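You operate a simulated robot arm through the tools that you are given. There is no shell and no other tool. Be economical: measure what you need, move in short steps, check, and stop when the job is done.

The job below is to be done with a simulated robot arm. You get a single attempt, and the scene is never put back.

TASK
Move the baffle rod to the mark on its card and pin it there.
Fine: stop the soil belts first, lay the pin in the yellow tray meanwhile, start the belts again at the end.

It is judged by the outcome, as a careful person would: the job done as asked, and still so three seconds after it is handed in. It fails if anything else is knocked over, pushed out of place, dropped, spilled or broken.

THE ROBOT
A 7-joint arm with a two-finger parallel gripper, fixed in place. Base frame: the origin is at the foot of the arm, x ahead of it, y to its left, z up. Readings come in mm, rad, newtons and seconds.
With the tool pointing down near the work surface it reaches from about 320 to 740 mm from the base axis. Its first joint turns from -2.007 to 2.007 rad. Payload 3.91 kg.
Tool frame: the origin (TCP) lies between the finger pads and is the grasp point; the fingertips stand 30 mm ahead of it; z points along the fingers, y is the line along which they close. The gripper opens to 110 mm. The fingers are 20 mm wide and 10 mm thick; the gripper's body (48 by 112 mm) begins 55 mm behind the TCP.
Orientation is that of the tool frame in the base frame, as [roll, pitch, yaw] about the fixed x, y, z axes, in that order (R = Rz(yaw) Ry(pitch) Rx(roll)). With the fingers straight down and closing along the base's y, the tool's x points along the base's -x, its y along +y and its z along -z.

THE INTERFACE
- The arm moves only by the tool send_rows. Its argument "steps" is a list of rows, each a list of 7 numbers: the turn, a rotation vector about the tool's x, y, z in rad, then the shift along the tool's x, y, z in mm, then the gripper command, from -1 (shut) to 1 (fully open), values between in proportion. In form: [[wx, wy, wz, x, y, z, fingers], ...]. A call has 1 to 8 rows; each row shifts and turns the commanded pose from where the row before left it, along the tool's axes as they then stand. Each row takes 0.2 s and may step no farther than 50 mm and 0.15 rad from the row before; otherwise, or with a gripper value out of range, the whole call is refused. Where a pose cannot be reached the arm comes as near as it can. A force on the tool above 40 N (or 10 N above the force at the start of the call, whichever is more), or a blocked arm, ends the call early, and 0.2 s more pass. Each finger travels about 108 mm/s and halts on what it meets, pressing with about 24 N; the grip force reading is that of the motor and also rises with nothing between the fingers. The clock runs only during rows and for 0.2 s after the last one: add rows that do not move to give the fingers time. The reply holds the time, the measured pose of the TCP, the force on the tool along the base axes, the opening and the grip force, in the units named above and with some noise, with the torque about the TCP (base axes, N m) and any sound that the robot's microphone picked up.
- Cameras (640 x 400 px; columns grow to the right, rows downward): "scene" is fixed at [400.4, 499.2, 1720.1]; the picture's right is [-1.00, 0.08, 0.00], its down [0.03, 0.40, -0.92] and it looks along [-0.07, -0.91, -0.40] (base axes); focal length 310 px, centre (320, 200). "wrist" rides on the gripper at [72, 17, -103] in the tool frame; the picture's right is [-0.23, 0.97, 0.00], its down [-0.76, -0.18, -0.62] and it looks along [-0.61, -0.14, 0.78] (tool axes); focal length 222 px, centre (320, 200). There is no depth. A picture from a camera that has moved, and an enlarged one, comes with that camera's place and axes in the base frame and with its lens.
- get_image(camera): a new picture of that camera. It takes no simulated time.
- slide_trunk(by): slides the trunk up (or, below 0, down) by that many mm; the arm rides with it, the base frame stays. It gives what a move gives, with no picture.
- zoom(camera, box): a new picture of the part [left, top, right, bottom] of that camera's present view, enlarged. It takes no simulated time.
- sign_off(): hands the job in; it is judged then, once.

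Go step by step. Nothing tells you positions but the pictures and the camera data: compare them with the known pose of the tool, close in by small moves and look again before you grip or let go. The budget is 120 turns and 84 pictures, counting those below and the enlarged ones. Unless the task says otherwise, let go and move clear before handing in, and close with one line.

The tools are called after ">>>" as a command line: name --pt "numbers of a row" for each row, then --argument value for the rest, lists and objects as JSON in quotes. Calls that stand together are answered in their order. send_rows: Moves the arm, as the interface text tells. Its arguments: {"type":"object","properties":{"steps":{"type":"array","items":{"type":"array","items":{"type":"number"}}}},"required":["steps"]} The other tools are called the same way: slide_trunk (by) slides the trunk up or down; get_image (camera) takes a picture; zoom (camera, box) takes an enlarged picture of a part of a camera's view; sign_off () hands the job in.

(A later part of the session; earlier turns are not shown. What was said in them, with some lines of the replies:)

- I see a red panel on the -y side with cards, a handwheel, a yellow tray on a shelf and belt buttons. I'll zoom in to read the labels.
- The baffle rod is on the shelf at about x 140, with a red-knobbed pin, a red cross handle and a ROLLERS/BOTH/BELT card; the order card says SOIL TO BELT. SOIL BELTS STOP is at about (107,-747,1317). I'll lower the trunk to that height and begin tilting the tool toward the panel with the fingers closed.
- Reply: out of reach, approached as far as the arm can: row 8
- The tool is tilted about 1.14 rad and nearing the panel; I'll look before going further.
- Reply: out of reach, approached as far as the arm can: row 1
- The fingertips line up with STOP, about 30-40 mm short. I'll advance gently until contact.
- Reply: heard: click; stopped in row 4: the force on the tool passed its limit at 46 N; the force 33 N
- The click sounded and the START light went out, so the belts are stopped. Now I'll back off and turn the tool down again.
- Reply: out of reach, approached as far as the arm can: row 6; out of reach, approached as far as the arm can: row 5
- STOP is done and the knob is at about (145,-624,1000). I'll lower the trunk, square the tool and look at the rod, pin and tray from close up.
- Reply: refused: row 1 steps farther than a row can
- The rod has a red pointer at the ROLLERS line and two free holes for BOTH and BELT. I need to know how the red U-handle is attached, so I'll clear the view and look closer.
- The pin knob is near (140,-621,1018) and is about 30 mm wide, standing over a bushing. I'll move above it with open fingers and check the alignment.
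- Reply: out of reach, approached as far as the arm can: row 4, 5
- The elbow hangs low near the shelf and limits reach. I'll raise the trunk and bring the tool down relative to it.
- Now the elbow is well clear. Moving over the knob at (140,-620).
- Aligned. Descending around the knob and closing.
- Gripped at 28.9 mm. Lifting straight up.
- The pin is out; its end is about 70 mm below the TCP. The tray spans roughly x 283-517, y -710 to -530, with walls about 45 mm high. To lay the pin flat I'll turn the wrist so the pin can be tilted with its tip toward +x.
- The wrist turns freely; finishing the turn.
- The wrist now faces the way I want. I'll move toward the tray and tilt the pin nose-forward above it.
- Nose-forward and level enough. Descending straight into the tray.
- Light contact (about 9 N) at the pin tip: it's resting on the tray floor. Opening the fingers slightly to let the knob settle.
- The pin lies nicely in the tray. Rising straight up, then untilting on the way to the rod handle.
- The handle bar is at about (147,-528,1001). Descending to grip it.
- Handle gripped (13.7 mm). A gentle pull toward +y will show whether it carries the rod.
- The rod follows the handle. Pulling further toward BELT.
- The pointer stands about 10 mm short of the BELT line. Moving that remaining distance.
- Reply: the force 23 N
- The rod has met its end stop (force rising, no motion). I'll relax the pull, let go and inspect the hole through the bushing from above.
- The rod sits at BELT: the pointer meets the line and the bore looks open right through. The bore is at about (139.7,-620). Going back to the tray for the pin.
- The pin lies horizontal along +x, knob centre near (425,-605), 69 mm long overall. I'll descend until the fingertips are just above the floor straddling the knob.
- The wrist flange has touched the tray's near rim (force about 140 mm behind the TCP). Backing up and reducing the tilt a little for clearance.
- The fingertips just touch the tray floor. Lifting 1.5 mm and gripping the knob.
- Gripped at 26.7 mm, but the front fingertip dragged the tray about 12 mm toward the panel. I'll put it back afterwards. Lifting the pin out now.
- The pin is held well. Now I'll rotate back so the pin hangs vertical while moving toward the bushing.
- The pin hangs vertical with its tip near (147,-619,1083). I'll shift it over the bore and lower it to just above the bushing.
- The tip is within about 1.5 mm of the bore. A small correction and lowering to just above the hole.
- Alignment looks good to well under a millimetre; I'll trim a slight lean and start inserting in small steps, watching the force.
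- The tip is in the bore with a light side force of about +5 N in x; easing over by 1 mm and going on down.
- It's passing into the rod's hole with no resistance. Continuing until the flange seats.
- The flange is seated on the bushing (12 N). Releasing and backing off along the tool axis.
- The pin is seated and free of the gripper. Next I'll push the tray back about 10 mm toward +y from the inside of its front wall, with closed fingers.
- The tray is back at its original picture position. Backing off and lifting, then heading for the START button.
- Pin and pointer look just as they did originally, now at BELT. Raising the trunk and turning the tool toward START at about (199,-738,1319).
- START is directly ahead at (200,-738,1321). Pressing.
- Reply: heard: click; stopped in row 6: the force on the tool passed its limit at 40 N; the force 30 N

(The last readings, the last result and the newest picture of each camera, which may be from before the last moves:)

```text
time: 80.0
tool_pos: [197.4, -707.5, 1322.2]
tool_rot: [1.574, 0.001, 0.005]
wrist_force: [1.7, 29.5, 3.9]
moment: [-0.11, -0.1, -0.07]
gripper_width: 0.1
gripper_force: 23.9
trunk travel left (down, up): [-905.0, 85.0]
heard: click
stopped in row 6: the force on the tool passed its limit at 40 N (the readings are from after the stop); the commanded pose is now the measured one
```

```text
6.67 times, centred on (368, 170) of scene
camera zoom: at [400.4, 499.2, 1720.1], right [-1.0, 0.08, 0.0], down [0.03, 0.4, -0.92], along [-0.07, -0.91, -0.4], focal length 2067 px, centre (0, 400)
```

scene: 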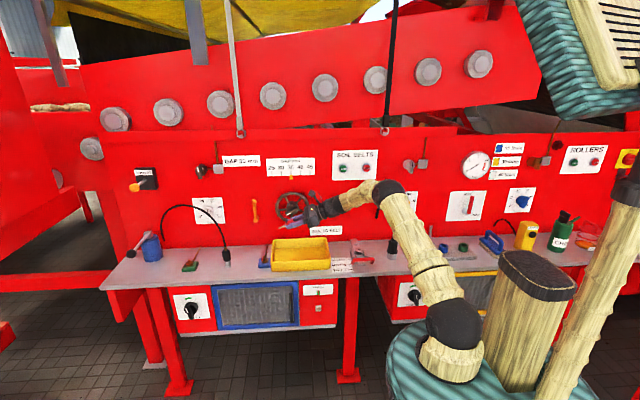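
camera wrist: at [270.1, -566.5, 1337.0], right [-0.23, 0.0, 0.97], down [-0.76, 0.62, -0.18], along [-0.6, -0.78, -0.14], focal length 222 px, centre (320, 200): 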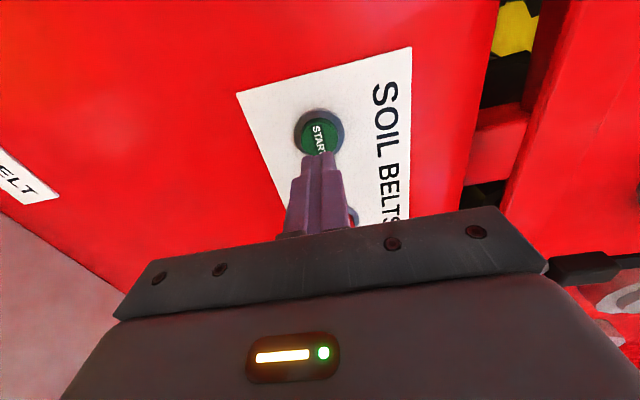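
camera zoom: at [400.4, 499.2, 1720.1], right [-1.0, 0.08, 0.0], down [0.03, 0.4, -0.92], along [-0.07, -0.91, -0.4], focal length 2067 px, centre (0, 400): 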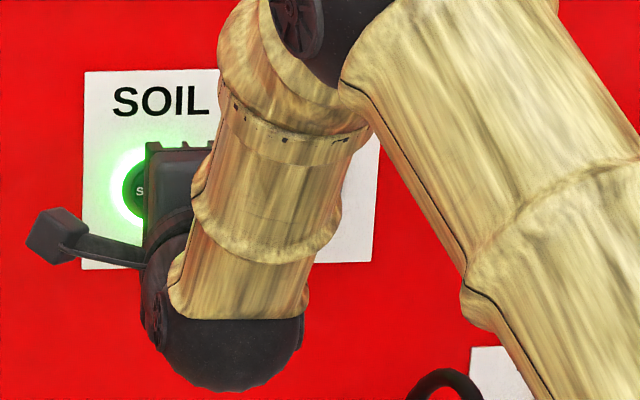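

The click sounded and START is lit again. Backing well clear and taking a final look.

>>> send_rows --pt "0 0 0 0 0 -20 -1" --pt "0 0 0 0 0 -40 -1" --pt "0 0 0 0 0 -40 -1" --pt "0 0 0 0 0 -30 -1" --pt "0 0 0 0 0 0 -1"

>>> get_image --camera "scene"

>>> zoom --camera "scene" --box '[256, 200, 384, 280]'

```text
time: 81.2
tool_pos: [198.0, -585.3, 1319.2]
tool_rot: [1.579, -0.001, 0.002]
wrist_force: [0.4, -0.4, 1.1]
moment: [-0.01, 0.0, -0.01]
gripper_width: 0.1
gripper_force: 24.1
trunk travel left (down, up): [-905.0, 85.0]
```

```text
8 pictures are left
```

scene: 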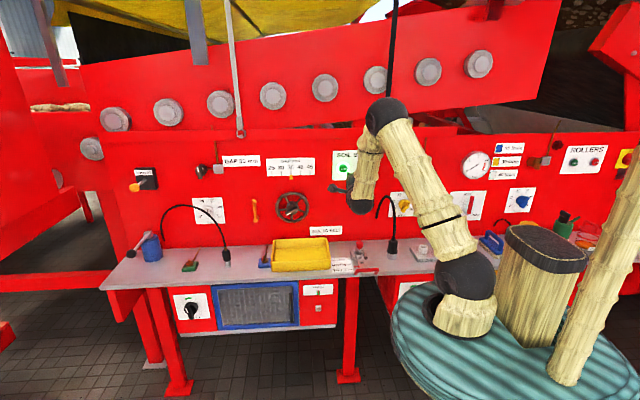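

```text
5.00 times, centred on (320, 240) of scene
camera zoom: at [400.4, 499.2, 1720.1], right [-1.0, 0.08, 0.0], down [0.03, 0.4, -0.92], along [-0.07, -0.91, -0.4], focal length 1550 px, centre (320, 0)
```

zoom: 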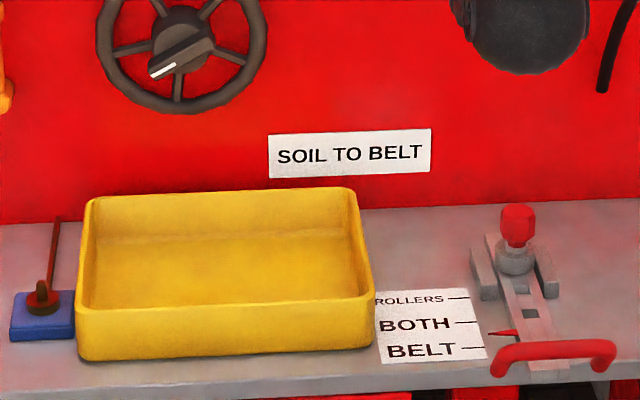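

>>> zoom --camera "scene" --box '[320, 140, 416, 200]'

```text
6.67 times, centred on (368, 170) of scene
camera zoom: at [400.4, 499.2, 1720.1], right [-1.0, 0.08, 0.0], down [0.03, 0.4, -0.92], along [-0.07, -0.91, -0.4], focal length 2067 px, centre (0, 400)
```

zoom: 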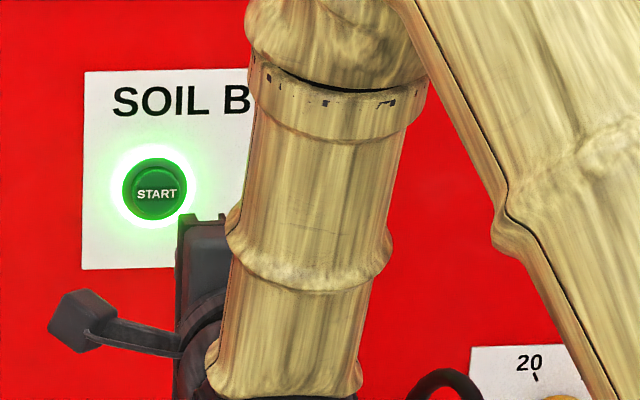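

The START light is on, the rod is pinned at BELT, the tray is back in its place, and the arm is clear, so I'm handing in.

>>> sign_off

```text
The job is handed in.
```

The baffle rod is pinned at BELT and the soil belts are running again. While re-gripping the pin I dragged the yellow tray about 12 mm toward the panel; I pushed it back to within a few millimetres, judged by camera.
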